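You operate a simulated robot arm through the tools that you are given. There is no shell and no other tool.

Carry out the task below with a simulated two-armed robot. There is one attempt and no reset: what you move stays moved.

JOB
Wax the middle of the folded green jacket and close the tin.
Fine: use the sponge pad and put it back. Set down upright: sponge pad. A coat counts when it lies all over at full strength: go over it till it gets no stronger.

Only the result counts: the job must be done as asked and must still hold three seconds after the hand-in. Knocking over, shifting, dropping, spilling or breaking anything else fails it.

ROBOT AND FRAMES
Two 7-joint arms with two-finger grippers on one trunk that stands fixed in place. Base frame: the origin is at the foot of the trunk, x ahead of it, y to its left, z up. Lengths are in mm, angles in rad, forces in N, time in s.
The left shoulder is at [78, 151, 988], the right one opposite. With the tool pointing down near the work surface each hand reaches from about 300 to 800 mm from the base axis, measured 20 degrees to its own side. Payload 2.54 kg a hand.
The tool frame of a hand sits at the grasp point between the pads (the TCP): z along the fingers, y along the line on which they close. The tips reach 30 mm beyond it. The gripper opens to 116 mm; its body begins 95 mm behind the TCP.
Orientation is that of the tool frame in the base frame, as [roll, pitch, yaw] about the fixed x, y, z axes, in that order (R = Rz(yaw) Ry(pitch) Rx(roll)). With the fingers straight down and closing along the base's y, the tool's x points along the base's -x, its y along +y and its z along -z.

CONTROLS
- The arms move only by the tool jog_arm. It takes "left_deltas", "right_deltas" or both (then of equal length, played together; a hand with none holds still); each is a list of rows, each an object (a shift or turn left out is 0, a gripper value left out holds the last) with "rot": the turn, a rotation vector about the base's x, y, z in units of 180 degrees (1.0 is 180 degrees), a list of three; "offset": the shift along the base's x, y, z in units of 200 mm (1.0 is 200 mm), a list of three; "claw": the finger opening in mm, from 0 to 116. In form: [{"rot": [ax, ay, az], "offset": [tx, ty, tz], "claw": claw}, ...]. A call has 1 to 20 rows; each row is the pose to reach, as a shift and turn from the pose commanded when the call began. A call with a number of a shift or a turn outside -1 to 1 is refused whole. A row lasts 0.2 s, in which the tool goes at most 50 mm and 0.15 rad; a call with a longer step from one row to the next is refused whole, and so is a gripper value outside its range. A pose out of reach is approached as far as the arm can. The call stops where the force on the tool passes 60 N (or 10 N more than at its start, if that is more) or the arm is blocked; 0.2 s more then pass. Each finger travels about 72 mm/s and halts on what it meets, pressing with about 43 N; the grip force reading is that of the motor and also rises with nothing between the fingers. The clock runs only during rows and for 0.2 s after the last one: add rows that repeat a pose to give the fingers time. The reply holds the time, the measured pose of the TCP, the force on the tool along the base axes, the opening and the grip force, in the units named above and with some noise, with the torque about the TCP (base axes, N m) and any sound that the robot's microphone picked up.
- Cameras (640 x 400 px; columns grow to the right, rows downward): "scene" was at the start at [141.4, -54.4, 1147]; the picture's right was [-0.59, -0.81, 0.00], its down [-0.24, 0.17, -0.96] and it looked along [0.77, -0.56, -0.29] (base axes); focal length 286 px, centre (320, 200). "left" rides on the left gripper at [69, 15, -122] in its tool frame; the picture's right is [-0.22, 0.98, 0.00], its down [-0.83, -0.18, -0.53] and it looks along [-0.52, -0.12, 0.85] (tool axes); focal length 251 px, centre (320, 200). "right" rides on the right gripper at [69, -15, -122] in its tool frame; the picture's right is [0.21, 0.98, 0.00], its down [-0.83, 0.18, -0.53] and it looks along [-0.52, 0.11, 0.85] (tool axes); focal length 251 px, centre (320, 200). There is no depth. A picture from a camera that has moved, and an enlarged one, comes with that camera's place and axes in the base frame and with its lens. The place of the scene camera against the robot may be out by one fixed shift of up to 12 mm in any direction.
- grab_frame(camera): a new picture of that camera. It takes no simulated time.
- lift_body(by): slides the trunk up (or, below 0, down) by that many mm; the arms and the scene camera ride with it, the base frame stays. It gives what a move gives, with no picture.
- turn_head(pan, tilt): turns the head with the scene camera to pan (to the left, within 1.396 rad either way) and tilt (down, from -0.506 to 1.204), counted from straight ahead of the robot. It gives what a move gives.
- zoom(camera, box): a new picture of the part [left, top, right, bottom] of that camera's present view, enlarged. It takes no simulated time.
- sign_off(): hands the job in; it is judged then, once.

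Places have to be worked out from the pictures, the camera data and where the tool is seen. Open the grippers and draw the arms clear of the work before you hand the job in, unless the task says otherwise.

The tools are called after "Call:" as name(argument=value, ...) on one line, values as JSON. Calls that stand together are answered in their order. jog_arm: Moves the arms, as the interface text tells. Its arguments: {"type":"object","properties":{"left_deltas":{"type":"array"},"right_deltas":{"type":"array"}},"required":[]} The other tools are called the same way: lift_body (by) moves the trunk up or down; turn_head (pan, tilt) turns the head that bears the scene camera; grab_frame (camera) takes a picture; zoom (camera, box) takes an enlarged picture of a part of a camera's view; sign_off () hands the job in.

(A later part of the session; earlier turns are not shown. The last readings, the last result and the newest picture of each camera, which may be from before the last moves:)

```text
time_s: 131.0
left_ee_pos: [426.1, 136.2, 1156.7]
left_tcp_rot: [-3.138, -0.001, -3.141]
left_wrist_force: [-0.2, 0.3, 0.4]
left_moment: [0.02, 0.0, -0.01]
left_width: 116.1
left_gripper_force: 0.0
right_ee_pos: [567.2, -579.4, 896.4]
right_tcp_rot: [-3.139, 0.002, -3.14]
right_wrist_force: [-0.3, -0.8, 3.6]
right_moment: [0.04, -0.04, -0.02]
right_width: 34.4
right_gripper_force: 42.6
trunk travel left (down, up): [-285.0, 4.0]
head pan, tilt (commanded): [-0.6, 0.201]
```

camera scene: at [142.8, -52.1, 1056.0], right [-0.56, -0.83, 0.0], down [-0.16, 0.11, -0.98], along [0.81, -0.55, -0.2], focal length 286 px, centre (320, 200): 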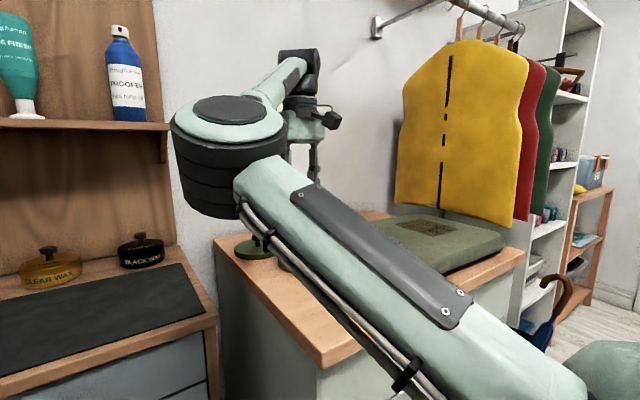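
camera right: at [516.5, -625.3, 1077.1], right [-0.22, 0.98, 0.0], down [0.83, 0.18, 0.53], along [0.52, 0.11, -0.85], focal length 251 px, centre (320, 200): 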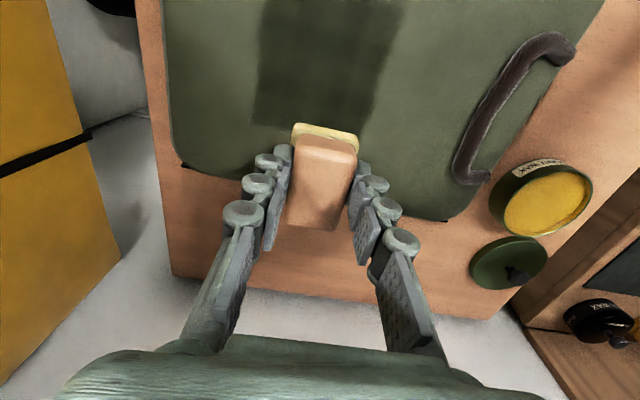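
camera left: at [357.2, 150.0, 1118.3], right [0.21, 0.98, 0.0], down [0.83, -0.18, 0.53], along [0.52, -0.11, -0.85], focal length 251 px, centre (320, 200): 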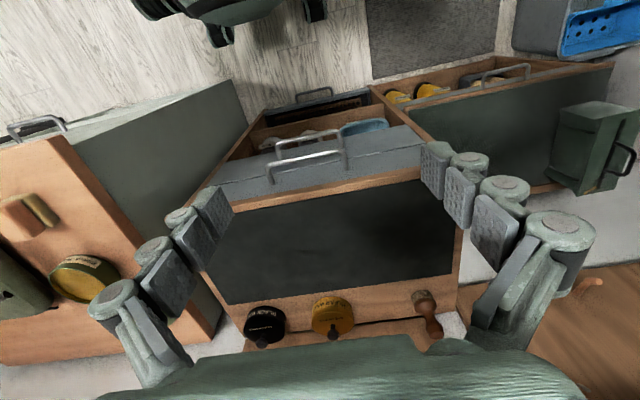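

Call:
jog_arm(right_deltas=[{"offset": [0, 0, -0.006], "claw": 20}, {"offset": [0, -0.14, -0.006], "claw": 20}, {"offset": [0, -0.28, -0.006], "claw": 20}, {"offset": [0, -0.42, -0.006], "claw": 20}, {"offset": [-0.11, -0.42, -0.006], "claw": 20}, {"offset": [-0.11, -0.28, -0.006], "claw": 20}, {"offset": [-0.11, -0.14, -0.006], "claw": 20}, {"offset": [-0.11, 0, -0.006], "claw": 20}, {"offset": [-0.22, 0, -0.006], "claw": 20}, {"offset": [-0.22, -0.14, -0.006], "claw": 20}, {"offset": [-0.22, -0.28, -0.006], "claw": 20}, {"offset": [-0.22, -0.42, -0.006], "claw": 20}, {"offset": [-0.33, -0.42, -0.006], "claw": 20}, {"offset": [-0.33, -0.28, -0.006], "claw": 20}, {"offset": [-0.33, -0.14, -0.006], "claw": 20}, {"offset": [-0.33, 0, -0.006], "claw": 20}, {"offset": [-0.4, 0, -0.006], "claw": 20}, {"offset": [-0.4, -0.14, -0.006], "claw": 20}, {"offset": [-0.4, -0.28, -0.006], "claw": 20}, {"offset": [-0.4, -0.42, -0.006], "claw": 20}])

Call:
jog_arm(right_deltas=[{"offset": [0, 0.0, 0.1], "claw": 20}, {"offset": [0.05, 0.2, 0.2], "claw": 20}, {"offset": [0.1, 0.4, 0.25], "claw": 20}, {"offset": [0.15, 0.6, 0.25], "claw": 20}, {"offset": [0.2, 0.8, 0.25], "claw": 20}, {"offset": [0.24, 0.89, 0.25], "claw": 20}, {"offset": [0.24, 0.89, 0.25], "claw": 20}])

Call:
grab_frame(camera="right")

Call:
zoom(camera="right", box=[60, 0, 252, 120])

Call:
zoom(camera="scene", box=[360, 240, 520, 340])

```text
time_s: 135.2
left_ee_pos: [426.8, 136.7, 1156.5]
left_tcp_rot: [-3.138, 0.002, -3.14]
left_wrist_force: [0.0, 0.8, 0.2]
left_moment: [-0.01, -0.01, 0.02]
left_width: 115.9
left_gripper_force: 0.0
right_ee_pos: [484.5, -663.7, 896.9]
right_tcp_rot: [-3.138, 0.001, -3.139]
right_wrist_force: [-2.4, 6.2, 14.3]
right_moment: [0.26, -0.04, 0.05]
right_width: 34.4
right_gripper_force: 42.8
trunk travel left (down, up): [-285.0, 4.0]
head pan, tilt (commanded): [-0.6, 0.201]
```

```text
time_s: 136.8
left_ee_pos: [426.8, 135.6, 1156.1]
left_tcp_rot: [3.141, 0.0, -3.14]
left_wrist_force: [0.1, 0.2, -0.1]
left_moment: [0.01, 0.01, -0.01]
left_width: 116.1
left_gripper_force: 0.1
right_ee_pos: [534.5, -485.5, 944.1]
right_tcp_rot: [-3.14, 0.0, -3.141]
right_wrist_force: [-0.1, 0.1, -0.6]
right_moment: [-0.03, 0.0, 0.03]
right_width: 34.4
right_gripper_force: 42.7
trunk travel left (down, up): [-285.0, 4.0]
head pan, tilt (commanded): [-0.6, 0.201]
```

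```text
taken
camera right: at [464.4, -501.4, 1066.5], right [-0.21, 0.98, 0.0], down [0.83, 0.18, 0.53], along [0.52, 0.11, -0.85], focal length 251 px, centre (320, 200)
```

right: 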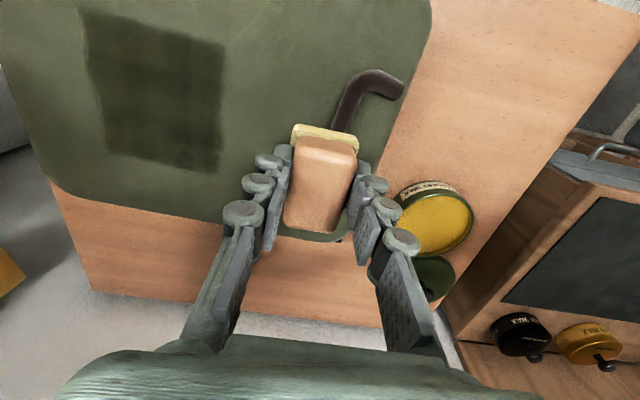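

```text
3.33 times, centred on (156, 60) of right
camera zoom: at [464.4, -501.4, 1066.5], right [-0.21, 0.98, 0.0], down [0.83, 0.18, 0.53], along [0.52, 0.11, -0.85], focal length 838 px, centre (867, 667)
```

zoom: 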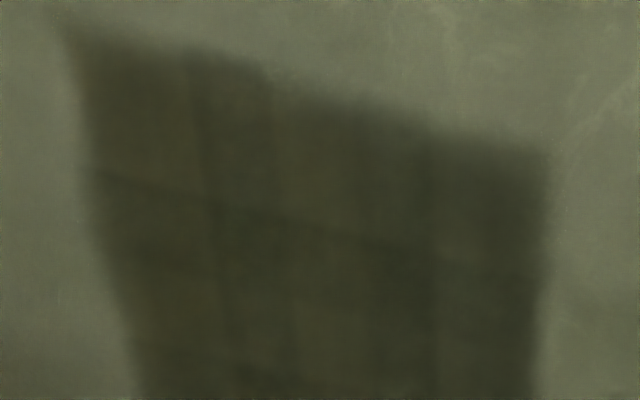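

```text
4.00 times, centred on (440, 290) of scene
camera zoom: at [142.7, -52.2, 1216.1], right [-0.56, -0.83, 0.0], down [-0.16, 0.11, -0.98], along [0.81, -0.55, -0.2], focal length 1145 px, centre (-160, -160)
```

zoom: 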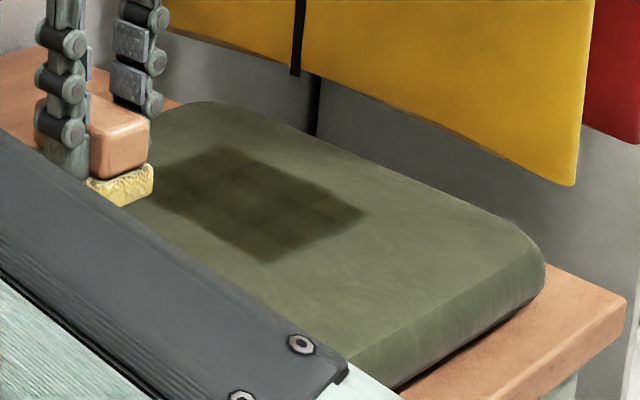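

The patch is unchanged after the extra cross pass, so the coat is at full strength all over. Before returning the sponge, I'll measure how it now sits in the grip by comparing with the picture taken just after grasping.

Call:
zoom(camera="right", box=[220, 100, 412, 220])

Call:
zoom(camera="right", box=[220, 130, 412, 250])

Call:
zoom(camera="scene", box=[352, 240, 416, 300])

```text
3.33 times, centred on (316, 160) of right
camera zoom: at [464.4, -501.4, 1066.5], right [-0.21, 0.98, 0.0], down [0.83, 0.18, 0.53], along [0.52, 0.11, -0.85], focal length 838 px, centre (333, 333)
```

zoom: 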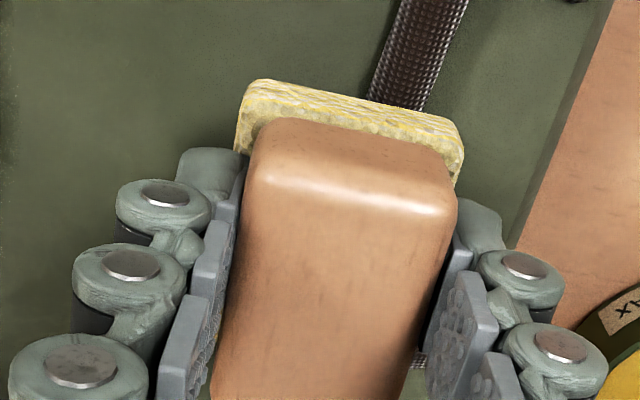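

```text
3.33 times, centred on (316, 190) of right
camera zoom: at [464.4, -501.4, 1066.5], right [-0.21, 0.98, 0.0], down [0.83, 0.18, 0.53], along [0.52, 0.11, -0.85], focal length 838 px, centre (333, 233)
```

zoom: 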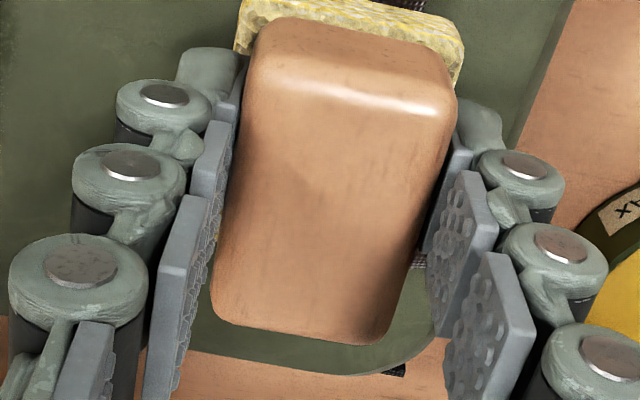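

```text
6.67 times, centred on (384, 270) of scene
camera zoom: at [142.7, -52.2, 1216.1], right [-0.56, -0.83, 0.0], down [-0.16, 0.11, -0.98], along [0.81, -0.55, -0.2], focal length 1908 px, centre (-107, -267)
```

zoom: 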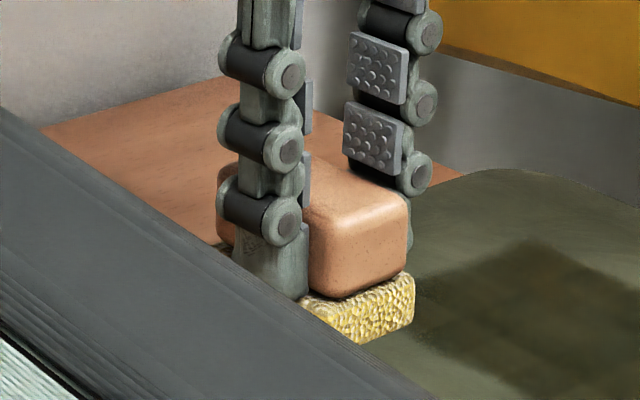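

The block has moved about 5 mm forward and several mm up in the grip, so I'll offset the return x by -5 mm. To reach the home spot I'll reuse the earlier path: hand up, trunk down, over the spot high up, then straight down.

Call:
jog_arm(right_deltas=[{"offset": [0, 0, 0.2], "claw": 20}, {"offset": [0, 0, 0.4], "claw": 20}, {"offset": [0, 0, 0.6], "claw": 20}, {"offset": [0, 0, 0.8], "claw": 20}, {"offset": [0, 0, 0.9], "claw": 20}])

Call:
lift_body(by=-160)

Call:
jog_arm(right_deltas=[{"offset": [0, 0, 0.2], "claw": 20}, {"offset": [0, 0, 0.4], "claw": 20}, {"offset": [0, 0, 0.6], "claw": 20}, {"offset": [0, 0, 0.8], "claw": 20}, {"offset": [0, 0, 0.8], "claw": 20}])

Call:
grab_frame(camera="scene")

```text
time_s: 138.0
left_ee_pos: [426.1, 135.5, 1157.1]
left_tcp_rot: [3.141, 0.001, -3.141]
left_wrist_force: [0.5, -0.2, 0.5]
left_moment: [0.02, 0.01, -0.01]
left_width: 115.8
left_gripper_force: 0.0
right_ee_pos: [534.7, -484.6, 1125.2]
right_tcp_rot: [-3.14, 0.0, -3.14]
right_wrist_force: [-0.6, -0.5, -0.3]
right_moment: [0.0, -0.01, 0.03]
right_width: 34.4
right_gripper_force: 43.0
trunk travel left (down, up): [-285.0, 4.0]
head pan, tilt (commanded): [-0.6, 0.201]
```

```text
time_s: 139.8
left_ee_pos: [426.9, 134.6, 997.1]
left_tcp_rot: [3.141, -0.001, -3.141]
left_wrist_force: [-0.1, 0.2, 0.5]
left_moment: [0.0, -0.04, 0.05]
left_width: 115.8
left_gripper_force: 0.1
right_ee_pos: [535.2, -484.6, 964.4]
right_tcp_rot: [-3.14, -0.002, -3.139]
right_wrist_force: [0.4, -0.1, -0.2]
right_moment: [0.05, -0.01, -0.01]
right_width: 34.4
right_gripper_force: 42.9
trunk travel left (down, up): [-125.0, 164.0]
head pan, tilt (commanded): [-0.6, 0.201]
```

```text
time_s: 141.0
left_ee_pos: [426.7, 135.9, 998.0]
left_tcp_rot: [-3.141, 0.0, -3.14]
left_wrist_force: [-0.4, -0.2, 0.0]
left_moment: [-0.01, -0.03, 0.03]
left_width: 115.7
left_gripper_force: 0.1
right_ee_pos: [517.7, -474.7, 1097.5]
right_tcp_rot: [-3.138, 0.005, 3.141]
right_wrist_force: [-0.5, 0.0, 0.2]
right_moment: [-0.01, 0.01, 0.01]
right_width: 34.5
right_gripper_force: 42.9
right hand out of reach, approached as far as the arm can: row 3, 4, 5
trunk travel left (down, up): [-125.0, 164.0]
head pan, tilt (commanded): [-0.6, 0.201]
```

```text
taken
camera scene: at [142.3, -52.6, 1056.1], right [-0.57, -0.82, 0.0], down [-0.16, 0.11, -0.98], along [0.81, -0.55, -0.2], focal length 286 px, centre (320, 200)
```

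scene: 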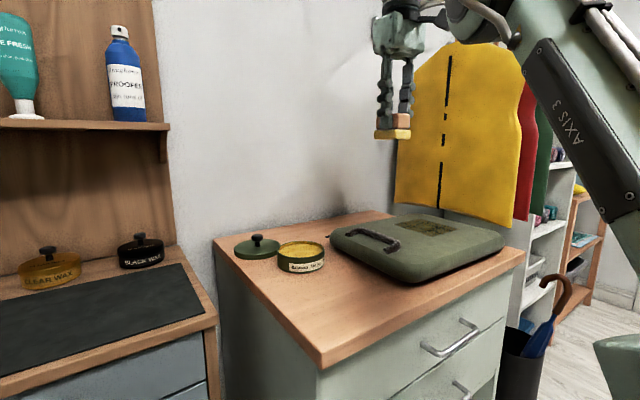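

The hand stopped at z≈1097, its upward limit out here, which is high enough. The scene view shows the sponge clearly now, so I'll zoom in to check its tilt.

Call:
zoom(camera="scene", box=[360, 90, 440, 140])

Call:
zoom(camera="scene", box=[400, 200, 480, 250])

```text
8.00 times, centred on (400, 115) of scene
camera zoom: at [142.3, -52.6, 1056.1], right [-0.57, -0.82, 0.0], down [-0.16, 0.11, -0.98], along [0.81, -0.55, -0.2], focal length 2290 px, centre (-320, 880)
```

zoom: 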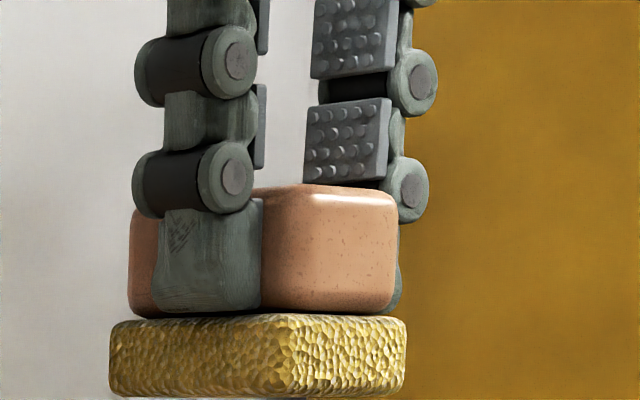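

```text
8.00 times, centred on (440, 225) of scene
camera zoom: at [142.3, -52.6, 1056.1], right [-0.57, -0.82, 0.0], down [-0.16, 0.11, -0.98], along [0.81, -0.55, -0.2], focal length 2290 px, centre (-640, 0)
```

zoom: 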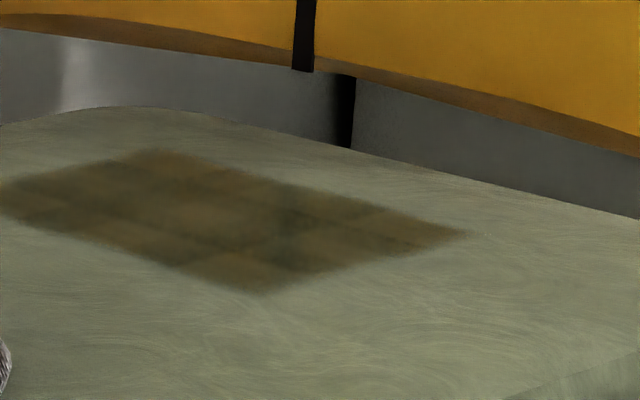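

The sponge hangs level in the grip, shifted about 7 mm in +x and 6 mm up relative to the TCP. The home pose for the hand is therefore about [470, -320.5, 849]. I'll move over the spot at height first.

Call:
jog_arm(right_deltas=[{"offset": [-0.05, 0.18, 0.02], "claw": 20}, {"offset": [-0.1, 0.36, 0.04], "claw": 20}, {"offset": [-0.15, 0.54, 0.06], "claw": 20}, {"offset": [-0.2, 0.72, 0.08], "claw": 20}, {"offset": [-0.238, 0.772, 0.1], "claw": 20}, {"offset": [-0.238, 0.772, 0.1], "claw": 20}])

Call:
grab_frame(camera="scene")

```text
time_s: 142.4
left_ee_pos: [427.0, 135.5, 997.1]
left_tcp_rot: [-3.142, 0.001, -3.141]
left_wrist_force: [0.1, -0.7, -0.1]
left_moment: [-0.01, -0.02, 0.01]
left_width: 115.9
left_gripper_force: 0.0
right_ee_pos: [469.5, -321.7, 1116.6]
right_tcp_rot: [-3.14, -0.001, -3.141]
right_wrist_force: [-0.7, -0.4, -0.2]
right_moment: [0.0, -0.02, 0.03]
right_width: 34.6
right_gripper_force: 42.8
trunk travel left (down, up): [-125.0, 164.0]
head pan, tilt (commanded): [-0.6, 0.201]
```

```text
taken
camera scene: at [142.7, -52.3, 1056.0], right [-0.56, -0.83, 0.0], down [-0.16, 0.11, -0.98], along [0.81, -0.55, -0.2], focal length 286 px, centre (320, 200)
```

scene: 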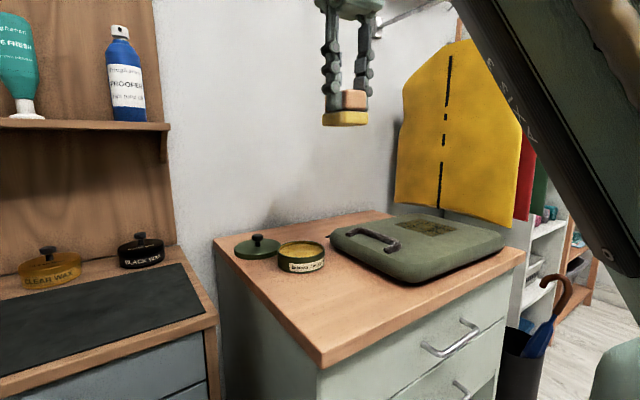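

The hand is above the home spot. I'll descend to about z=905 and then check.

Call:
jog_arm(right_deltas=[{"offset": [0, 0.003, -0.2], "claw": 20}, {"offset": [0, 0.006, -0.4], "claw": 20}, {"offset": [0, 0.006, -0.6], "claw": 20}, {"offset": [0, 0.006, -0.8], "claw": 20}, {"offset": [0, 0.006, -0.98], "claw": 20}, {"offset": [0, 0.006, -0.98], "claw": 20}])

Call:
grab_frame(camera="scene")

Call:
grab_frame(camera="right")

```text
time_s: 143.8
left_ee_pos: [427.2, 134.6, 995.6]
left_tcp_rot: [-3.141, -0.001, -3.139]
left_wrist_force: [0.6, -0.1, 0.1]
left_moment: [0.01, -0.02, -0.01]
left_width: 115.9
left_gripper_force: 0.1
right_ee_pos: [471.8, -321.8, 920.4]
right_tcp_rot: [-3.14, -0.001, -3.139]
right_wrist_force: [0.0, 0.2, -0.7]
right_moment: [0.04, 0.01, 0.03]
right_width: 34.5
right_gripper_force: 43.0
trunk travel left (down, up): [-125.0, 164.0]
head pan, tilt (commanded): [-0.6, 0.201]
```

```text
taken
camera scene: at [142.7, -52.3, 1056.0], right [-0.56, -0.83, 0.0], down [-0.16, 0.11, -0.98], along [0.81, -0.55, -0.2], focal length 286 px, centre (320, 200)
```

scene: 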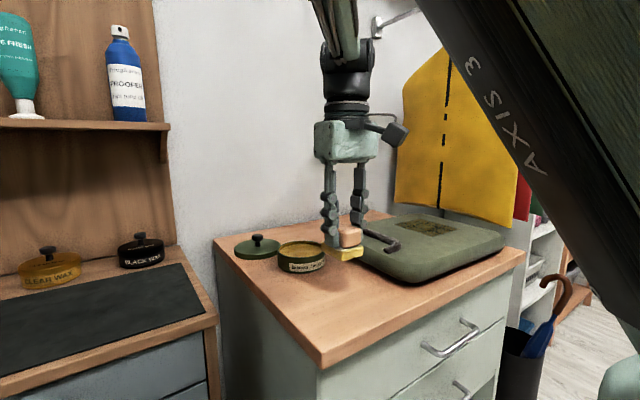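

```text
taken
camera right: at [401.2, -337.1, 1042.4], right [-0.22, 0.98, 0.0], down [0.83, 0.18, 0.53], along [0.52, 0.11, -0.85], focal length 251 px, centre (320, 200)
```

right: 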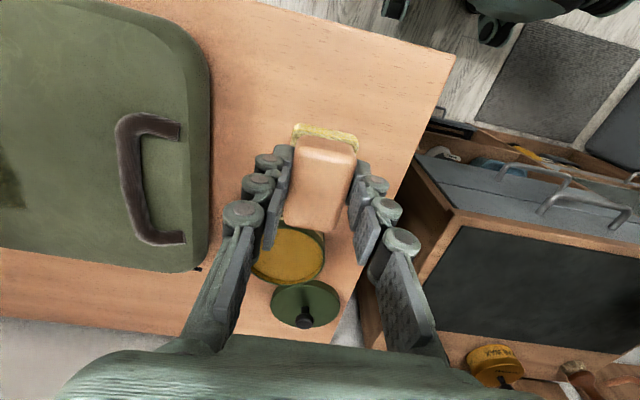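

Clear all round, and the jacket and tin are where they were. I'll descend to z≈856, then slowly to contact.

Call:
jog_arm(right_deltas=[{"offset": [-0.005, 0.005, -0.12], "claw": 20}, {"offset": [-0.005, 0.005, -0.24], "claw": 20}, {"offset": [-0.005, 0.005, -0.3], "claw": 20}, {"offset": [-0.005, 0.005, -0.32], "claw": 20}, {"offset": [-0.005, 0.005, -0.33], "claw": 20}, {"offset": [-0.005, 0.005, -0.34], "claw": 20}])

Call:
jog_arm(right_deltas=[{"offset": [0, 0, -0.01], "claw": 20}, {"offset": [0, 0, -0.015], "claw": 20}])

```text
time_s: 145.2
left_ee_pos: [426.4, 134.9, 995.8]
left_tcp_rot: [-3.141, 0.0, -3.14]
left_wrist_force: [-0.4, 0.5, 0.9]
left_moment: [0.0, 0.04, 0.01]
left_width: 115.9
left_gripper_force: 0.1
right_ee_pos: [468.3, -319.3, 852.7]
right_tcp_rot: [-3.14, 0.001, -3.14]
right_wrist_force: [-1.0, 0.6, -0.1]
right_moment: [-0.01, -0.01, 0.01]
right_width: 34.3
right_gripper_force: 43.9
trunk travel left (down, up): [-125.0, 164.0]
head pan, tilt (commanded): [-0.6, 0.201]
```

```text
time_s: 145.8
left_ee_pos: [426.7, 134.7, 997.0]
left_tcp_rot: [3.14, 0.0, -3.14]
left_wrist_force: [0.0, 1.0, -0.4]
left_moment: [-0.01, 0.0, -0.01]
left_width: 116.1
left_gripper_force: 0.0
right_ee_pos: [469.9, -320.2, 849.9]
right_tcp_rot: [-3.14, 0.001, -3.14]
right_wrist_force: [-0.3, -0.2, -0.4]
right_moment: [-0.03, 0.01, 0.02]
right_width: 34.5
right_gripper_force: 43.0
trunk travel left (down, up): [-125.0, 164.0]
head pan, tilt (commanded): [-0.6, 0.201]
```

No contact yet at 849.9. I'll continue in 1 mm steps.

Call:
jog_arm(right_deltas=[{"offset": [0, 0, -0.005], "claw": 20}, {"offset": [0, 0, -0.01], "claw": 20}])

Call:
zoom(camera="scene", box=[300, 240, 396, 300])

```text
time_s: 146.4
left_ee_pos: [425.5, 135.1, 996.5]
left_tcp_rot: [-3.141, 0.0, -3.141]
left_wrist_force: [0.5, 0.2, -0.3]
left_moment: [0.01, 0.0, 0.02]
left_width: 116.0
left_gripper_force: 0.2
right_ee_pos: [468.8, -319.5, 849.0]
right_tcp_rot: [-3.139, 0.004, -3.14]
right_wrist_force: [-0.1, -0.2, 6.1]
right_moment: [0.02, -0.2, -0.01]
right_width: 34.5
right_gripper_force: 42.8
trunk travel left (down, up): [-125.0, 164.0]
head pan, tilt (commanded): [-0.6, 0.201]
```

```text
6.67 times, centred on (348, 270) of scene
camera zoom: at [142.2, -52.0, 1056.3], right [-0.56, -0.83, 0.0], down [-0.16, 0.11, -0.98], along [0.81, -0.55, -0.2], focal length 1908 px, centre (133, -267)
```

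zoom: 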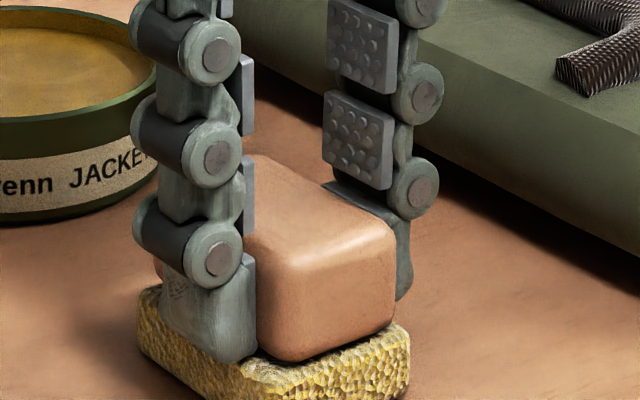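

The sponge rests on the table at its home spot with 6 N. I'll open the fingers and lift straight up.

Call:
jog_arm(right_deltas=[{"claw": 36}, {"claw": 42}, {"claw": 50}, {"claw": 60}, {"claw": 64}, {"offset": [0, 0, 0.05], "claw": 64}, {"offset": [0, 0, 0.15], "claw": 64}, {"offset": [0, 0, 0.3], "claw": 64}, {"offset": [0, 0, 0.45], "claw": 64}, {"offset": [0, 0, 0.45], "claw": 64}])

Call:
zoom(camera="scene", box=[300, 250, 380, 300])

Call:
grab_frame(camera="right")

Call:
grab_frame(camera="scene")

```text
time_s: 148.6
left_ee_pos: [427.6, 134.8, 996.2]
left_tcp_rot: [3.14, -0.001, -3.139]
left_wrist_force: [0.1, 0.9, 0.1]
left_moment: [0.03, -0.02, 0.02]
left_width: 115.7
left_gripper_force: 0.2
right_ee_pos: [468.6, -318.9, 939.3]
right_tcp_rot: [-3.139, -0.001, 3.141]
right_wrist_force: [0.8, 0.2, 0.5]
right_moment: [-0.01, 0.02, -0.01]
right_width: 63.9
right_gripper_force: 0.0
trunk travel left (down, up): [-125.0, 164.0]
head pan, tilt (commanded): [-0.6, 0.201]
```

```text
8.00 times, centred on (340, 275) of scene
camera zoom: at [142.6, -52.2, 1056.1], right [-0.56, -0.83, 0.0], down [-0.16, 0.11, -0.98], along [0.81, -0.55, -0.2], focal length 2290 px, centre (160, -400)
```

zoom: 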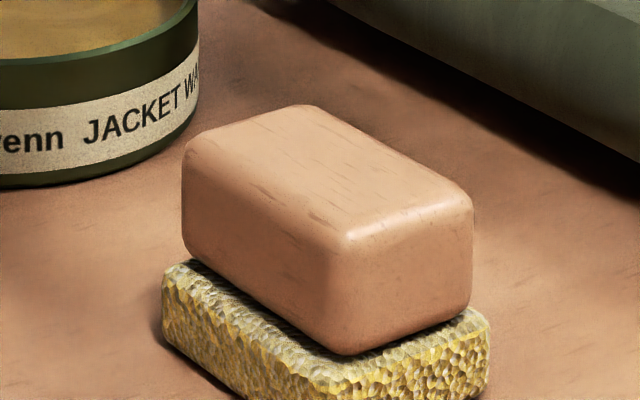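

```text
taken
camera right: at [398.6, -334.6, 1060.9], right [-0.22, 0.98, 0.0], down [0.83, 0.18, 0.53], along [0.52, 0.11, -0.85], focal length 251 px, centre (320, 200)
```

right: 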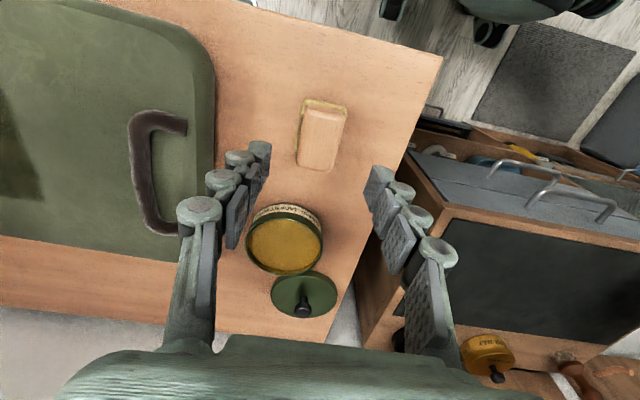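

```text
taken
camera scene: at [142.6, -52.2, 1056.1], right [-0.56, -0.83, 0.0], down [-0.16, 0.11, -0.98], along [0.81, -0.55, -0.2], focal length 286 px, centre (320, 200)
```

scene: 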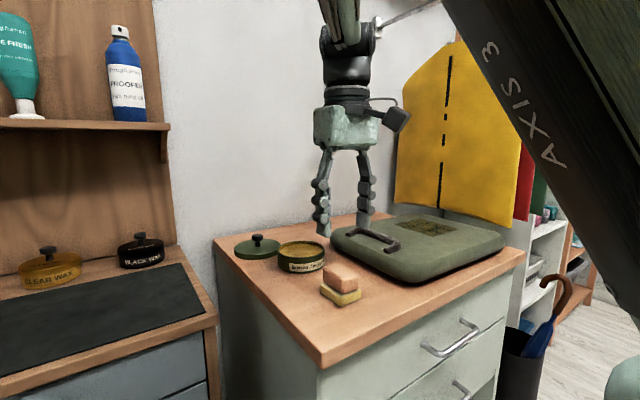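

The sponge is back upright within a millimetre or two of its original spot. Next the lid: I'll raise the trunk 100 mm, back to the height I used for the lid, and move toward it at a safe height.

Call:
lift_body(by=100)

Call:
jog_arm(right_deltas=[{"offset": [0.15, 0, -0.05], "claw": 64}, {"offset": [0.35, 0, -0.1], "claw": 64}, {"offset": [0.55, 0.0, -0.15], "claw": 64}, {"offset": [0.75, 0.0, -0.2], "claw": 64}, {"offset": [0.95, 0.03, -0.3], "claw": 64}, {"offset": [1.0, 0.05, -0.4], "claw": 64}, {"offset": [1.0, 0.05, -0.5], "claw": 64}, {"offset": [1.0, 0.05, -0.5], "claw": 64}])

Call:
grab_frame(camera="right")

Call:
grab_frame(camera="scene")

```text
time_s: 150.0
left_ee_pos: [427.1, 135.4, 1097.0]
left_tcp_rot: [3.141, 0.001, -3.14]
left_wrist_force: [0.3, 0.4, -0.7]
left_moment: [-0.03, -0.01, 0.01]
left_width: 115.9
left_gripper_force: 0.0
right_ee_pos: [468.9, -319.2, 1038.9]
right_tcp_rot: [-3.14, -0.001, -3.14]
right_wrist_force: [0.1, 0.2, -0.3]
right_moment: [-0.01, 0.02, 0.0]
right_width: 64.1
right_gripper_force: 0.0
trunk travel left (down, up): [-225.0, 64.0]
head pan, tilt (commanded): [-0.6, 0.201]
```

```text
time_s: 151.8
left_ee_pos: [426.5, 135.5, 1096.9]
left_tcp_rot: [-3.14, 0.001, -3.14]
left_wrist_force: [-0.4, -0.4, -0.1]
left_moment: [-0.01, 0.01, 0.01]
left_width: 116.3
left_gripper_force: 0.1
right_ee_pos: [668.6, -307.6, 938.3]
right_tcp_rot: [-3.141, 0.001, -3.14]
right_wrist_force: [-1.0, 0.5, -0.3]
right_moment: [0.0, -0.01, -0.01]
right_width: 64.0
right_gripper_force: 0.1
trunk travel left (down, up): [-225.0, 64.0]
head pan, tilt (commanded): [-0.6, 0.201]
```

```text
taken
camera right: at [599.3, -324.3, 1059.9], right [-0.22, 0.98, 0.0], down [0.83, 0.18, 0.53], along [0.52, 0.11, -0.85], focal length 251 px, centre (320, 200)
```

right: 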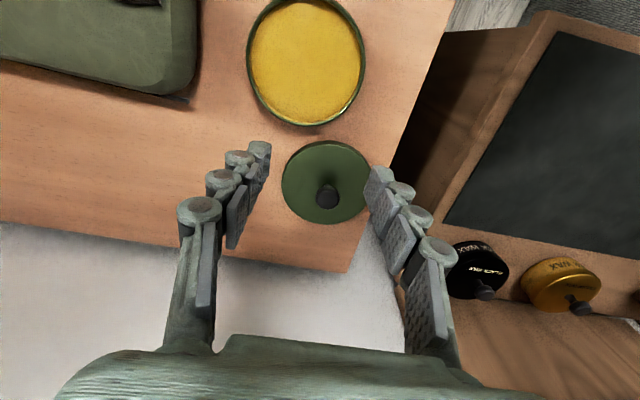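

```text
taken
camera scene: at [142.7, -52.2, 1156.1], right [-0.56, -0.83, 0.0], down [-0.16, 0.11, -0.98], along [0.81, -0.55, -0.2], focal length 286 px, centre (320, 200)
```

scene: 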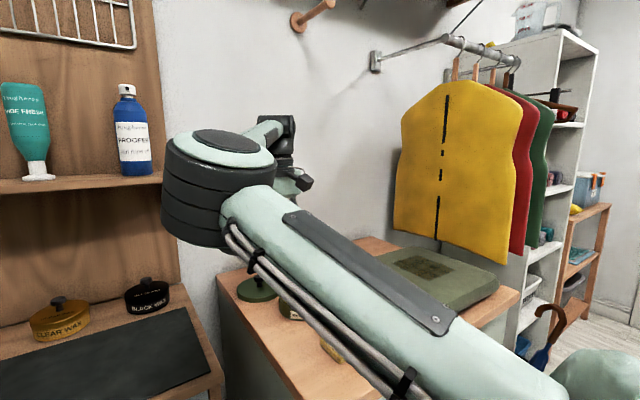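

The lid's knob measures [732–735, -286] and the tin's rim is centred near [615–618, -332], both unmoved. I'll move above the knob.

Call:
jog_arm(right_deltas=[{"offset": [0.17, 0.055, -0.05], "claw": 64}, {"offset": [0.328, 0.112, -0.12], "claw": 64}, {"offset": [0.328, 0.112, -0.2], "claw": 64}, {"offset": [0.328, 0.112, -0.2], "claw": 64}])

Call:
zoom(camera="right", box=[240, 60, 400, 160])

Call:
grab_frame(camera="right")

```text
time_s: 152.8
left_ee_pos: [427.8, 135.1, 1097.1]
left_tcp_rot: [3.141, 0.0, -3.141]
left_wrist_force: [0.9, -0.4, -0.4]
left_moment: [-0.02, -0.03, -0.01]
left_width: 116.0
left_gripper_force: 0.1
right_ee_pos: [734.9, -286.9, 898.0]
right_tcp_rot: [-3.139, 0.0, 3.141]
right_wrist_force: [-0.3, -0.3, 0.3]
right_moment: [-0.02, 0.02, -0.02]
right_width: 63.9
right_gripper_force: 0.0
trunk travel left (down, up): [-225.0, 64.0]
head pan, tilt (commanded): [-0.6, 0.201]
```

```text
4.00 times, centred on (320, 110) of right
camera zoom: at [665.3, -302.4, 1020.2], right [-0.22, 0.98, 0.0], down [0.83, 0.18, 0.53], along [0.52, 0.11, -0.85], focal length 1006 px, centre (320, 560)
```

zoom: 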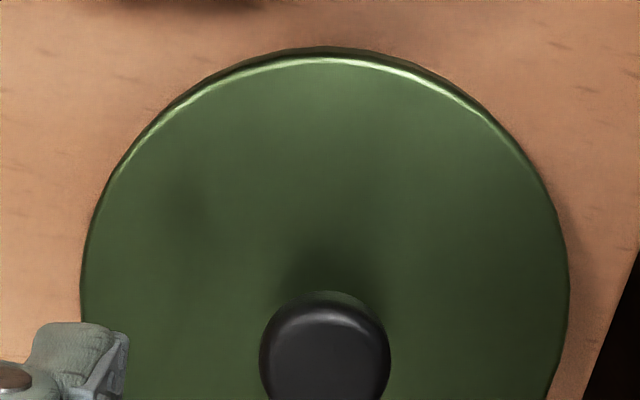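

```text
taken
camera right: at [665.3, -302.4, 1020.2], right [-0.22, 0.98, 0.0], down [0.83, 0.18, 0.53], along [0.52, 0.11, -0.85], focal length 251 px, centre (320, 200)
```

right: 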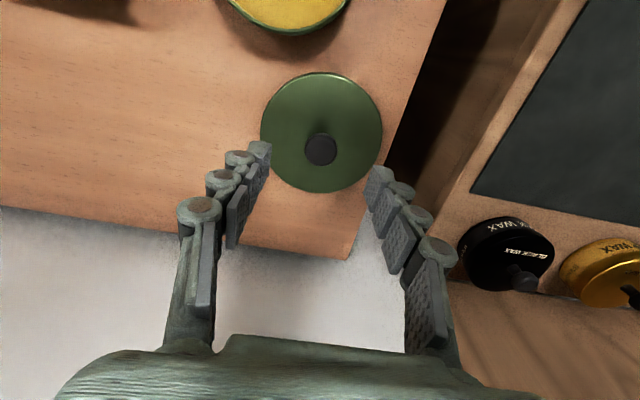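

The knob is within about 1 mm of the TCP axis. I'll descend to the same grip height as before (z≈841) and close.

Call:
jog_arm(right_deltas=[{"offset": [0.001, 0.005, -0.1], "claw": 60}, {"offset": [0.001, 0.005, -0.2], "claw": 60}, {"offset": [0.001, 0.005, -0.26], "claw": 60}, {"offset": [0.001, 0.005, -0.285], "claw": 60}, {"offset": [0.001, 0.005, -0.285], "claw": 60}])

Call:
grab_frame(camera="right")

```text
time_s: 154.0
left_ee_pos: [425.7, 135.4, 1096.3]
left_tcp_rot: [3.141, 0.001, -3.14]
left_wrist_force: [-0.1, -0.6, 0.6]
left_moment: [0.0, -0.01, 0.0]
left_width: 116.1
left_gripper_force: 0.0
right_ee_pos: [732.4, -286.1, 840.7]
right_tcp_rot: [-3.139, 0.0, -3.138]
right_wrist_force: [-0.6, -0.3, -0.8]
right_moment: [-0.03, -0.01, 0.01]
right_width: 59.8
right_gripper_force: 0.0
trunk travel left (down, up): [-225.0, 64.0]
head pan, tilt (commanded): [-0.6, 0.201]
```

```text
taken
camera right: at [664.4, -301.3, 963.3], right [-0.22, 0.98, 0.0], down [0.83, 0.18, 0.53], along [0.52, 0.11, -0.85], focal length 251 px, centre (320, 200)
```

right: 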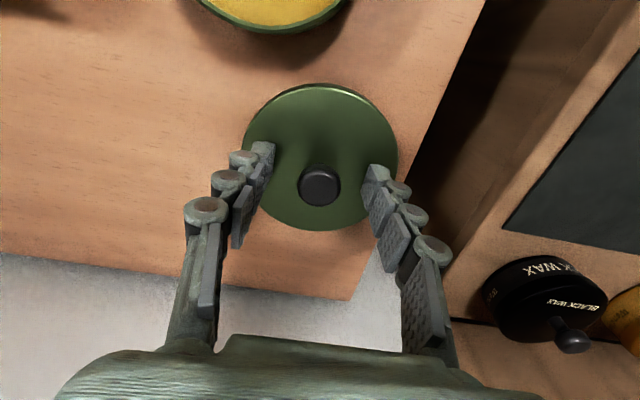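

The alignment is good. I'll nudge 1.5 mm forward to match the original grip and close on the knob.

Call:
jog_arm(right_deltas=[{"offset": [0.0075, 0, 0], "claw": 50}, {"offset": [0.0075, 0, 0], "claw": 30}, {"offset": [0.0075, 0, 0], "claw": 18}, {"offset": [0.0075, 0, 0], "claw": 10}, {"offset": [0.0075, 0, 0], "claw": 10}, {"offset": [0.0075, 0, 0], "claw": 10}])

Call:
grab_frame(camera="right")

```text
time_s: 155.4
left_ee_pos: [427.6, 135.4, 1095.3]
left_tcp_rot: [3.141, 0.002, -3.14]
left_wrist_force: [-0.3, 0.0, -0.5]
left_moment: [0.0, 0.01, 0.01]
left_width: 116.1
left_gripper_force: 0.0
right_ee_pos: [735.4, -286.1, 842.1]
right_tcp_rot: [-3.14, 0.0, -3.14]
right_wrist_force: [1.0, -0.7, 1.7]
right_moment: [0.0, 0.0, -0.02]
right_width: 21.5
right_gripper_force: 43.5
trunk travel left (down, up): [-225.0, 64.0]
head pan, tilt (commanded): [-0.6, 0.201]
```

```text
taken
camera right: at [665.8, -301.2, 963.5], right [-0.22, 0.98, 0.0], down [0.83, 0.18, 0.53], along [0.52, 0.11, -0.85], focal length 251 px, centre (320, 200)
```

right: 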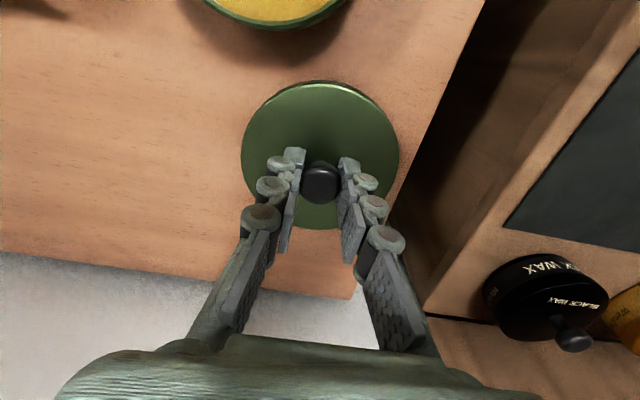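

Gripped at 21.5 mm, with the view identical to the first grasp. I'll lift the lid and carry it above the tin.

Call:
jog_arm(right_deltas=[{"offset": [0, 0, 0.05], "claw": 10}, {"offset": [0, 0, 0.15], "claw": 10}, {"offset": [0, 0, 0.3], "claw": 10}, {"offset": [-0.15, -0.06, 0.3], "claw": 10}, {"offset": [-0.3, -0.12, 0.3], "claw": 10}, {"offset": [-0.45, -0.18, 0.3], "claw": 10}, {"offset": [-0.58, -0.2285, 0.3], "claw": 10}, {"offset": [-0.58, -0.2285, 0.3], "claw": 10}])

Call:
grab_frame(camera="right")

Call:
grab_frame(camera="scene")

```text
time_s: 157.2
left_ee_pos: [427.6, 134.8, 1096.7]
left_tcp_rot: [-3.141, 0.0, -3.139]
left_wrist_force: [0.6, -1.2, 0.3]
left_moment: [0.02, 0.0, -0.03]
left_width: 116.2
left_gripper_force: 0.0
right_ee_pos: [620.1, -331.1, 901.0]
right_tcp_rot: [-3.139, -0.001, -3.14]
right_wrist_force: [0.3, -0.1, -0.8]
right_moment: [0.02, 0.02, 0.01]
right_width: 22.4
right_gripper_force: 43.2
trunk travel left (down, up): [-225.0, 64.0]
head pan, tilt (commanded): [-0.6, 0.201]
```

```text
taken
camera right: at [549.3, -347.3, 1022.8], right [-0.22, 0.98, 0.0], down [0.83, 0.18, 0.53], along [0.52, 0.11, -0.85], focal length 251 px, centre (320, 200)
```

right: 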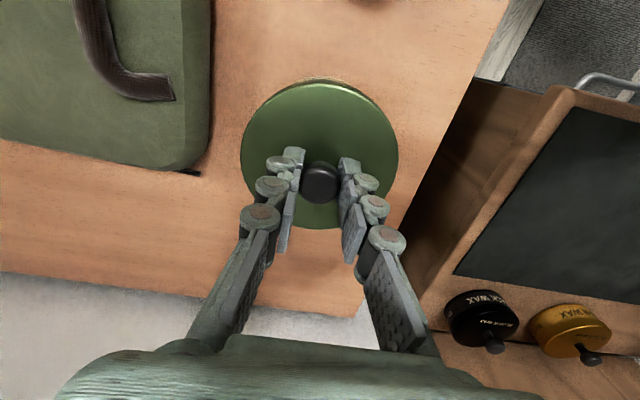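

```text
taken
camera scene: at [142.7, -52.4, 1156.1], right [-0.56, -0.83, 0.0], down [-0.16, 0.11, -0.98], along [0.81, -0.55, -0.2], focal length 286 px, centre (320, 200)
```

scene: 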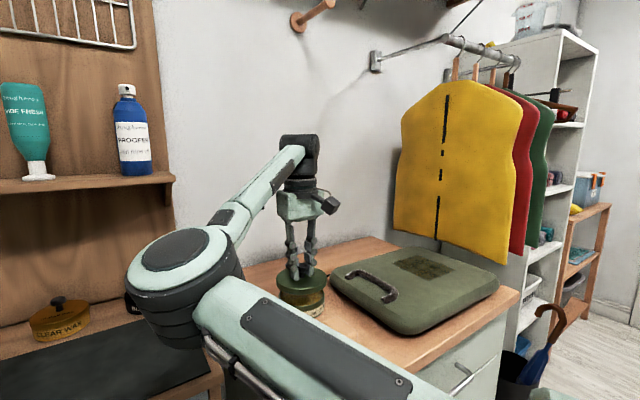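

The lid is over the tin. I'll check the alignment closely in both views before lowering.

Call:
zoom(camera="scene", box=[252, 240, 348, 320])

Call:
zoom(camera="right", box=[220, 60, 420, 240])

```text
5.00 times, centred on (300, 280) of scene
camera zoom: at [142.7, -52.4, 1156.1], right [-0.56, -0.83, 0.0], down [-0.16, 0.11, -0.98], along [0.81, -0.55, -0.2], focal length 1431 px, centre (420, -200)
```

zoom: 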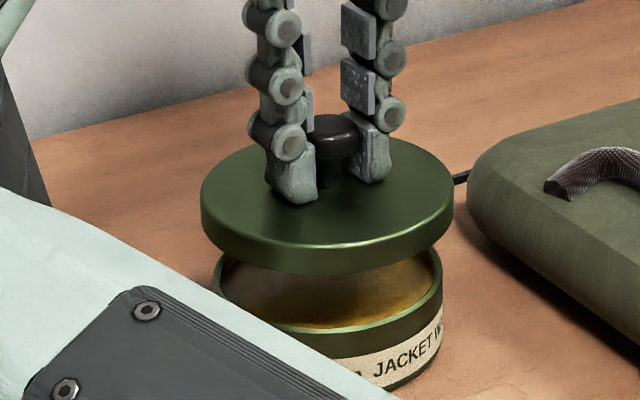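

```text
2.22 times, centred on (320, 150) of right
camera zoom: at [549.3, -347.3, 1022.8], right [-0.22, 0.98, 0.0], down [0.83, 0.18, 0.53], along [0.52, 0.11, -0.85], focal length 559 px, centre (320, 311)
```

zoom: 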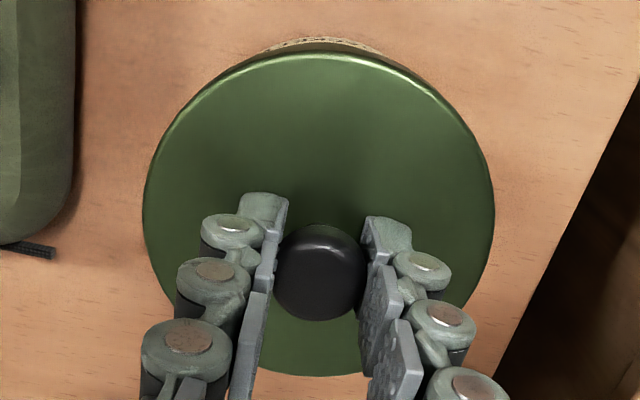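

The lid and rim are concentric in the scene view (centres at columns 327 and 329). I'll lower to z≈872, then continue in small steps.

Call:
jog_arm(right_deltas=[{"offset": [0, 0, -0.05], "claw": 10}, {"offset": [0, 0, -0.1], "claw": 10}, {"offset": [0, 0, -0.13], "claw": 10}, {"offset": [0, 0, -0.14], "claw": 10}, {"offset": [0, 0, -0.145], "claw": 10}])

Call:
zoom(camera="scene", box=[252, 240, 348, 320])

```text
time_s: 158.4
left_ee_pos: [427.4, 136.1, 1095.5]
left_tcp_rot: [-3.141, 0.0, -3.14]
left_wrist_force: [0.0, 0.1, -1.0]
left_moment: [0.01, 0.03, 0.04]
left_width: 115.9
left_gripper_force: 0.1
right_ee_pos: [619.4, -331.3, 872.7]
right_tcp_rot: [-3.141, 0.001, -3.14]
right_wrist_force: [0.6, 0.2, -0.4]
right_moment: [-0.01, -0.01, 0.0]
right_width: 22.2
right_gripper_force: 42.8
trunk travel left (down, up): [-225.0, 64.0]
head pan, tilt (commanded): [-0.6, 0.201]
```

```text
5.00 times, centred on (300, 280) of scene
camera zoom: at [142.7, -52.3, 1156.0], right [-0.56, -0.83, 0.0], down [-0.16, 0.11, -0.98], along [0.81, -0.55, -0.2], focal length 1431 px, centre (420, -200)
```

zoom: 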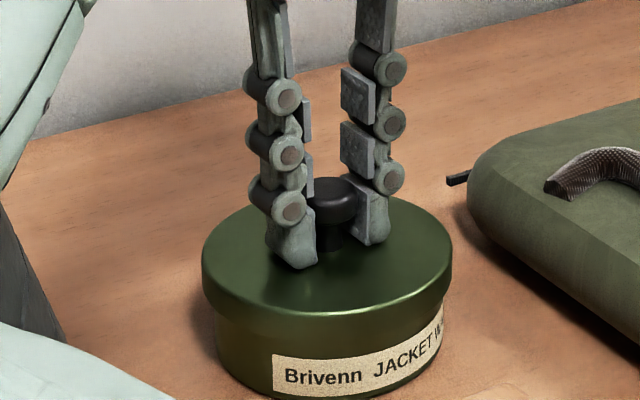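

The lid's skirt is engaging the body concentrically. I'll press down in 1–1.5 mm steps until it snaps.

Call:
jog_arm(right_deltas=[{"offset": [0, 0, -0.0075], "claw": 10}, {"offset": [0, 0, -0.015], "claw": 10}, {"offset": [0, 0, -0.022], "claw": 10}, {"offset": [0, 0, -0.022], "claw": 10}])

```text
time_s: 159.4
left_ee_pos: [427.0, 134.7, 1097.2]
left_tcp_rot: [3.14, 0.001, -3.141]
left_wrist_force: [0.2, 0.6, -1.1]
left_moment: [0.03, 0.02, -0.02]
left_width: 116.2
left_gripper_force: 0.1
right_ee_pos: [620.4, -331.0, 868.6]
right_tcp_rot: [-3.139, 0.0, 3.141]
right_wrist_force: [0.5, -0.1, -0.4]
right_moment: [-0.03, -0.02, -0.02]
right_width: 22.4
right_gripper_force: 43.0
trunk travel left (down, up): [-225.0, 64.0]
head pan, tilt (commanded): [-0.6, 0.201]
```

Call:
jog_arm(right_deltas=[{"offset": [0, 0, -0.006], "claw": 10}, {"offset": [0, 0, -0.012], "claw": 10}, {"offset": [0, 0, -0.018], "claw": 10}, {"offset": [0, 0, -0.018], "claw": 10}])

```text
time_s: 160.4
left_ee_pos: [425.0, 135.6, 1096.7]
left_tcp_rot: [3.141, -0.001, -3.141]
left_wrist_force: [0.5, -0.5, -0.1]
left_moment: [-0.04, -0.02, -0.04]
left_width: 116.0
left_gripper_force: 0.1
right_ee_pos: [619.2, -331.9, 866.0]
right_tcp_rot: [-3.136, 0.002, 3.141]
right_wrist_force: [-0.6, -1.5, 5.6]
right_moment: [-0.02, 0.15, 0.06]
right_width: 22.9
right_gripper_force: 42.8
trunk travel left (down, up): [-225.0, 64.0]
head pan, tilt (commanded): [-0.6, 0.201]
```

Force is 5.6 N and no snap yet. I'll keep pressing gradually.

Call:
jog_arm(right_deltas=[{"offset": [0, 0, -0.006], "claw": 10}, {"offset": [0, 0, -0.012], "claw": 10}, {"offset": [0, 0, -0.018], "claw": 10}, {"offset": [0, 0, -0.018], "claw": 10}])

Call:
zoom(camera="scene", box=[252, 240, 348, 320])

```text
time_s: 161.4
left_ee_pos: [424.5, 137.2, 1097.8]
left_tcp_rot: [-3.14, 0.002, -3.139]
left_wrist_force: [1.1, -0.9, -0.3]
left_moment: [-0.01, -0.02, -0.03]
left_width: 116.0
left_gripper_force: 0.1
right_ee_pos: [618.5, -331.5, 865.1]
right_tcp_rot: [-3.136, 0.008, -3.141]
right_wrist_force: [5.8, -5.1, 29.5]
right_moment: [-0.09, 0.22, 0.04]
right_width: 22.6
right_gripper_force: 42.9
trunk travel left (down, up): [-225.0, 64.0]
head pan, tilt (commanded): [-0.6, 0.201]
```

```text
5.00 times, centred on (300, 280) of scene
camera zoom: at [140.6, -51.3, 1156.7], right [-0.56, -0.83, 0.0], down [-0.16, 0.11, -0.98], along [0.81, -0.55, -0.2], focal length 1431 px, centre (420, -200)
```

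zoom: 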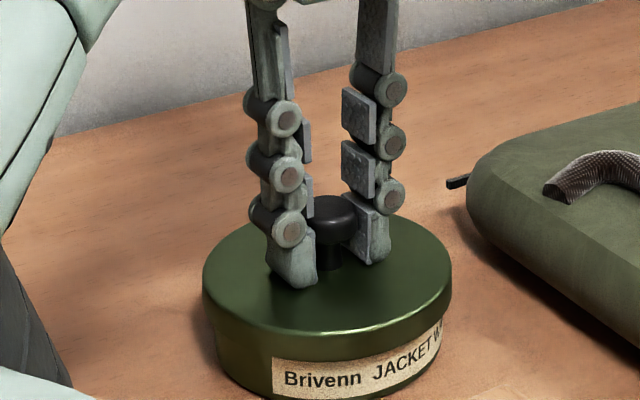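

Now 29.5 N and still no snap. The grip holds and the lid is nearly down, so I'll push further in small steps, staying below 60 N.

Call:
jog_arm(right_deltas=[{"offset": [0, 0, -0.005], "claw": 10}, {"offset": [0, 0, -0.01], "claw": 10}, {"offset": [0, 0, -0.01], "claw": 10}])

```text
time_s: 162.2
left_ee_pos: [424.0, 135.7, 1098.0]
left_tcp_rot: [-3.14, 0.002, -3.139]
left_wrist_force: [0.3, -0.5, 0.2]
left_moment: [-0.03, 0.0, 0.02]
left_width: 116.1
left_gripper_force: 0.1
right_ee_pos: [618.9, -330.5, 865.8]
right_tcp_rot: [-3.136, 0.012, -3.14]
right_wrist_force: [7.0, -5.0, 35.4]
right_moment: [0.05, -0.1, -0.08]
right_width: 22.3
right_gripper_force: 43.0
trunk travel left (down, up): [-225.0, 64.0]
head pan, tilt (commanded): [-0.6, 0.201]
```

Call:
jog_arm(right_deltas=[{"offset": [0, 0, -0.005], "claw": 10}, {"offset": [0, 0, -0.01], "claw": 10}, {"offset": [0, 0, -0.015], "claw": 10}, {"offset": [0, 0, -0.015], "claw": 10}])

Call:
zoom(camera="scene", box=[252, 240, 348, 320])

Call:
grab_frame(camera="right")

```text
time_s: 163.2
left_ee_pos: [424.5, 136.0, 1097.7]
left_tcp_rot: [-3.14, 0.003, -3.14]
left_wrist_force: [0.6, -0.2, 0.5]
left_moment: [-0.03, 0.0, 0.0]
left_width: 116.0
left_gripper_force: 0.0
right_ee_pos: [619.0, -331.3, 865.3]
right_tcp_rot: [-3.131, 0.016, -3.141]
right_wrist_force: [9.1, -6.1, 44.2]
right_moment: [0.25, 0.07, 0.05]
right_width: 22.3
right_gripper_force: 42.7
trunk travel left (down, up): [-225.0, 64.0]
head pan, tilt (commanded): [-0.6, 0.201]
```

```text
5.00 times, centred on (300, 280) of scene
camera zoom: at [139.5, -50.7, 1156.8], right [-0.56, -0.83, 0.0], down [-0.16, 0.11, -0.98], along [0.81, -0.55, -0.2], focal length 1431 px, centre (420, -200)
```

zoom: 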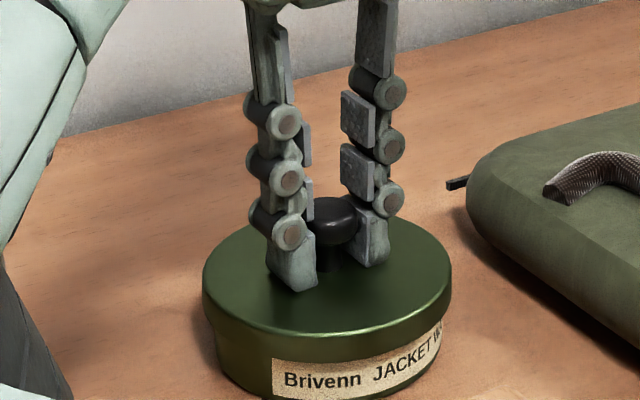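

```text
taken
camera right: at [547.3, -345.6, 985.9], right [-0.22, 0.98, -0.01], down [0.82, 0.19, 0.54], along [0.53, 0.11, -0.84], focal length 251 px, centre (320, 200)
```

right: 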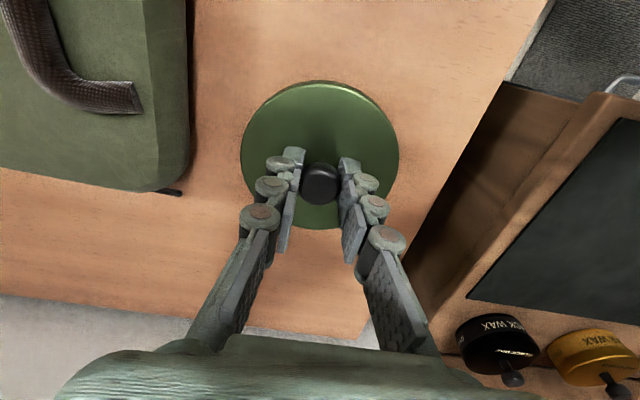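

44 N without a snap. The height already matches the originally closed position (TCP≈866 then), so it may be right at the detent. I'll press a little more.

Call:
jog_arm(right_deltas=[{"offset": [0, 0, -0.006], "claw": 10}, {"offset": [0, 0, -0.012], "claw": 10}, {"offset": [0, 0, -0.018], "claw": 10}, {"offset": [0, 0, -0.024], "claw": 10}])

Call:
zoom(camera="scene", box=[252, 240, 348, 320])

```text
time_s: 164.2
left_ee_pos: [425.1, 136.2, 1095.7]
left_tcp_rot: [-3.139, 0.002, -3.141]
left_wrist_force: [0.6, 0.2, -0.6]
left_moment: [-0.02, 0.0, -0.01]
left_width: 116.1
left_gripper_force: 0.1
right_ee_pos: [619.4, -331.3, 864.9]
right_tcp_rot: [-3.128, 0.019, 3.14]
right_wrist_force: [-5.5, 2.3, 21.0]
right_moment: [0.64, 0.88, -0.04]
right_width: 22.9
right_gripper_force: 42.9
trunk travel left (down, up): [-225.0, 64.0]
head pan, tilt (commanded): [-0.6, 0.201]
stopped in row 4 (right hand): the force on the tool passed its limit at 60 N (the readings are from after the stop); the commanded pose is now the measured one
```

```text
5.00 times, centred on (300, 280) of scene
camera zoom: at [140.5, -51.0, 1155.6], right [-0.56, -0.83, 0.0], down [-0.16, 0.11, -0.98], along [0.81, -0.55, -0.2], focal length 1431 px, centre (420, -200)
```

zoom: 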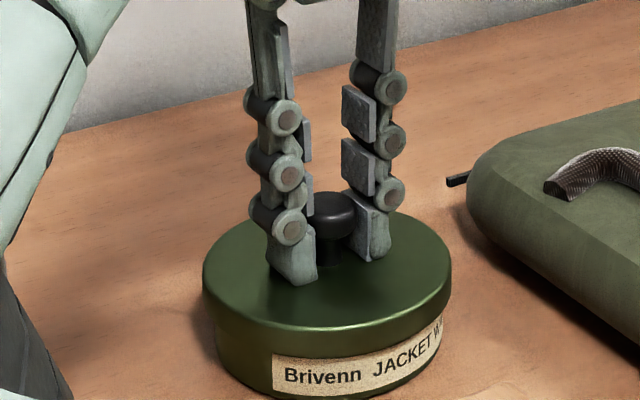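

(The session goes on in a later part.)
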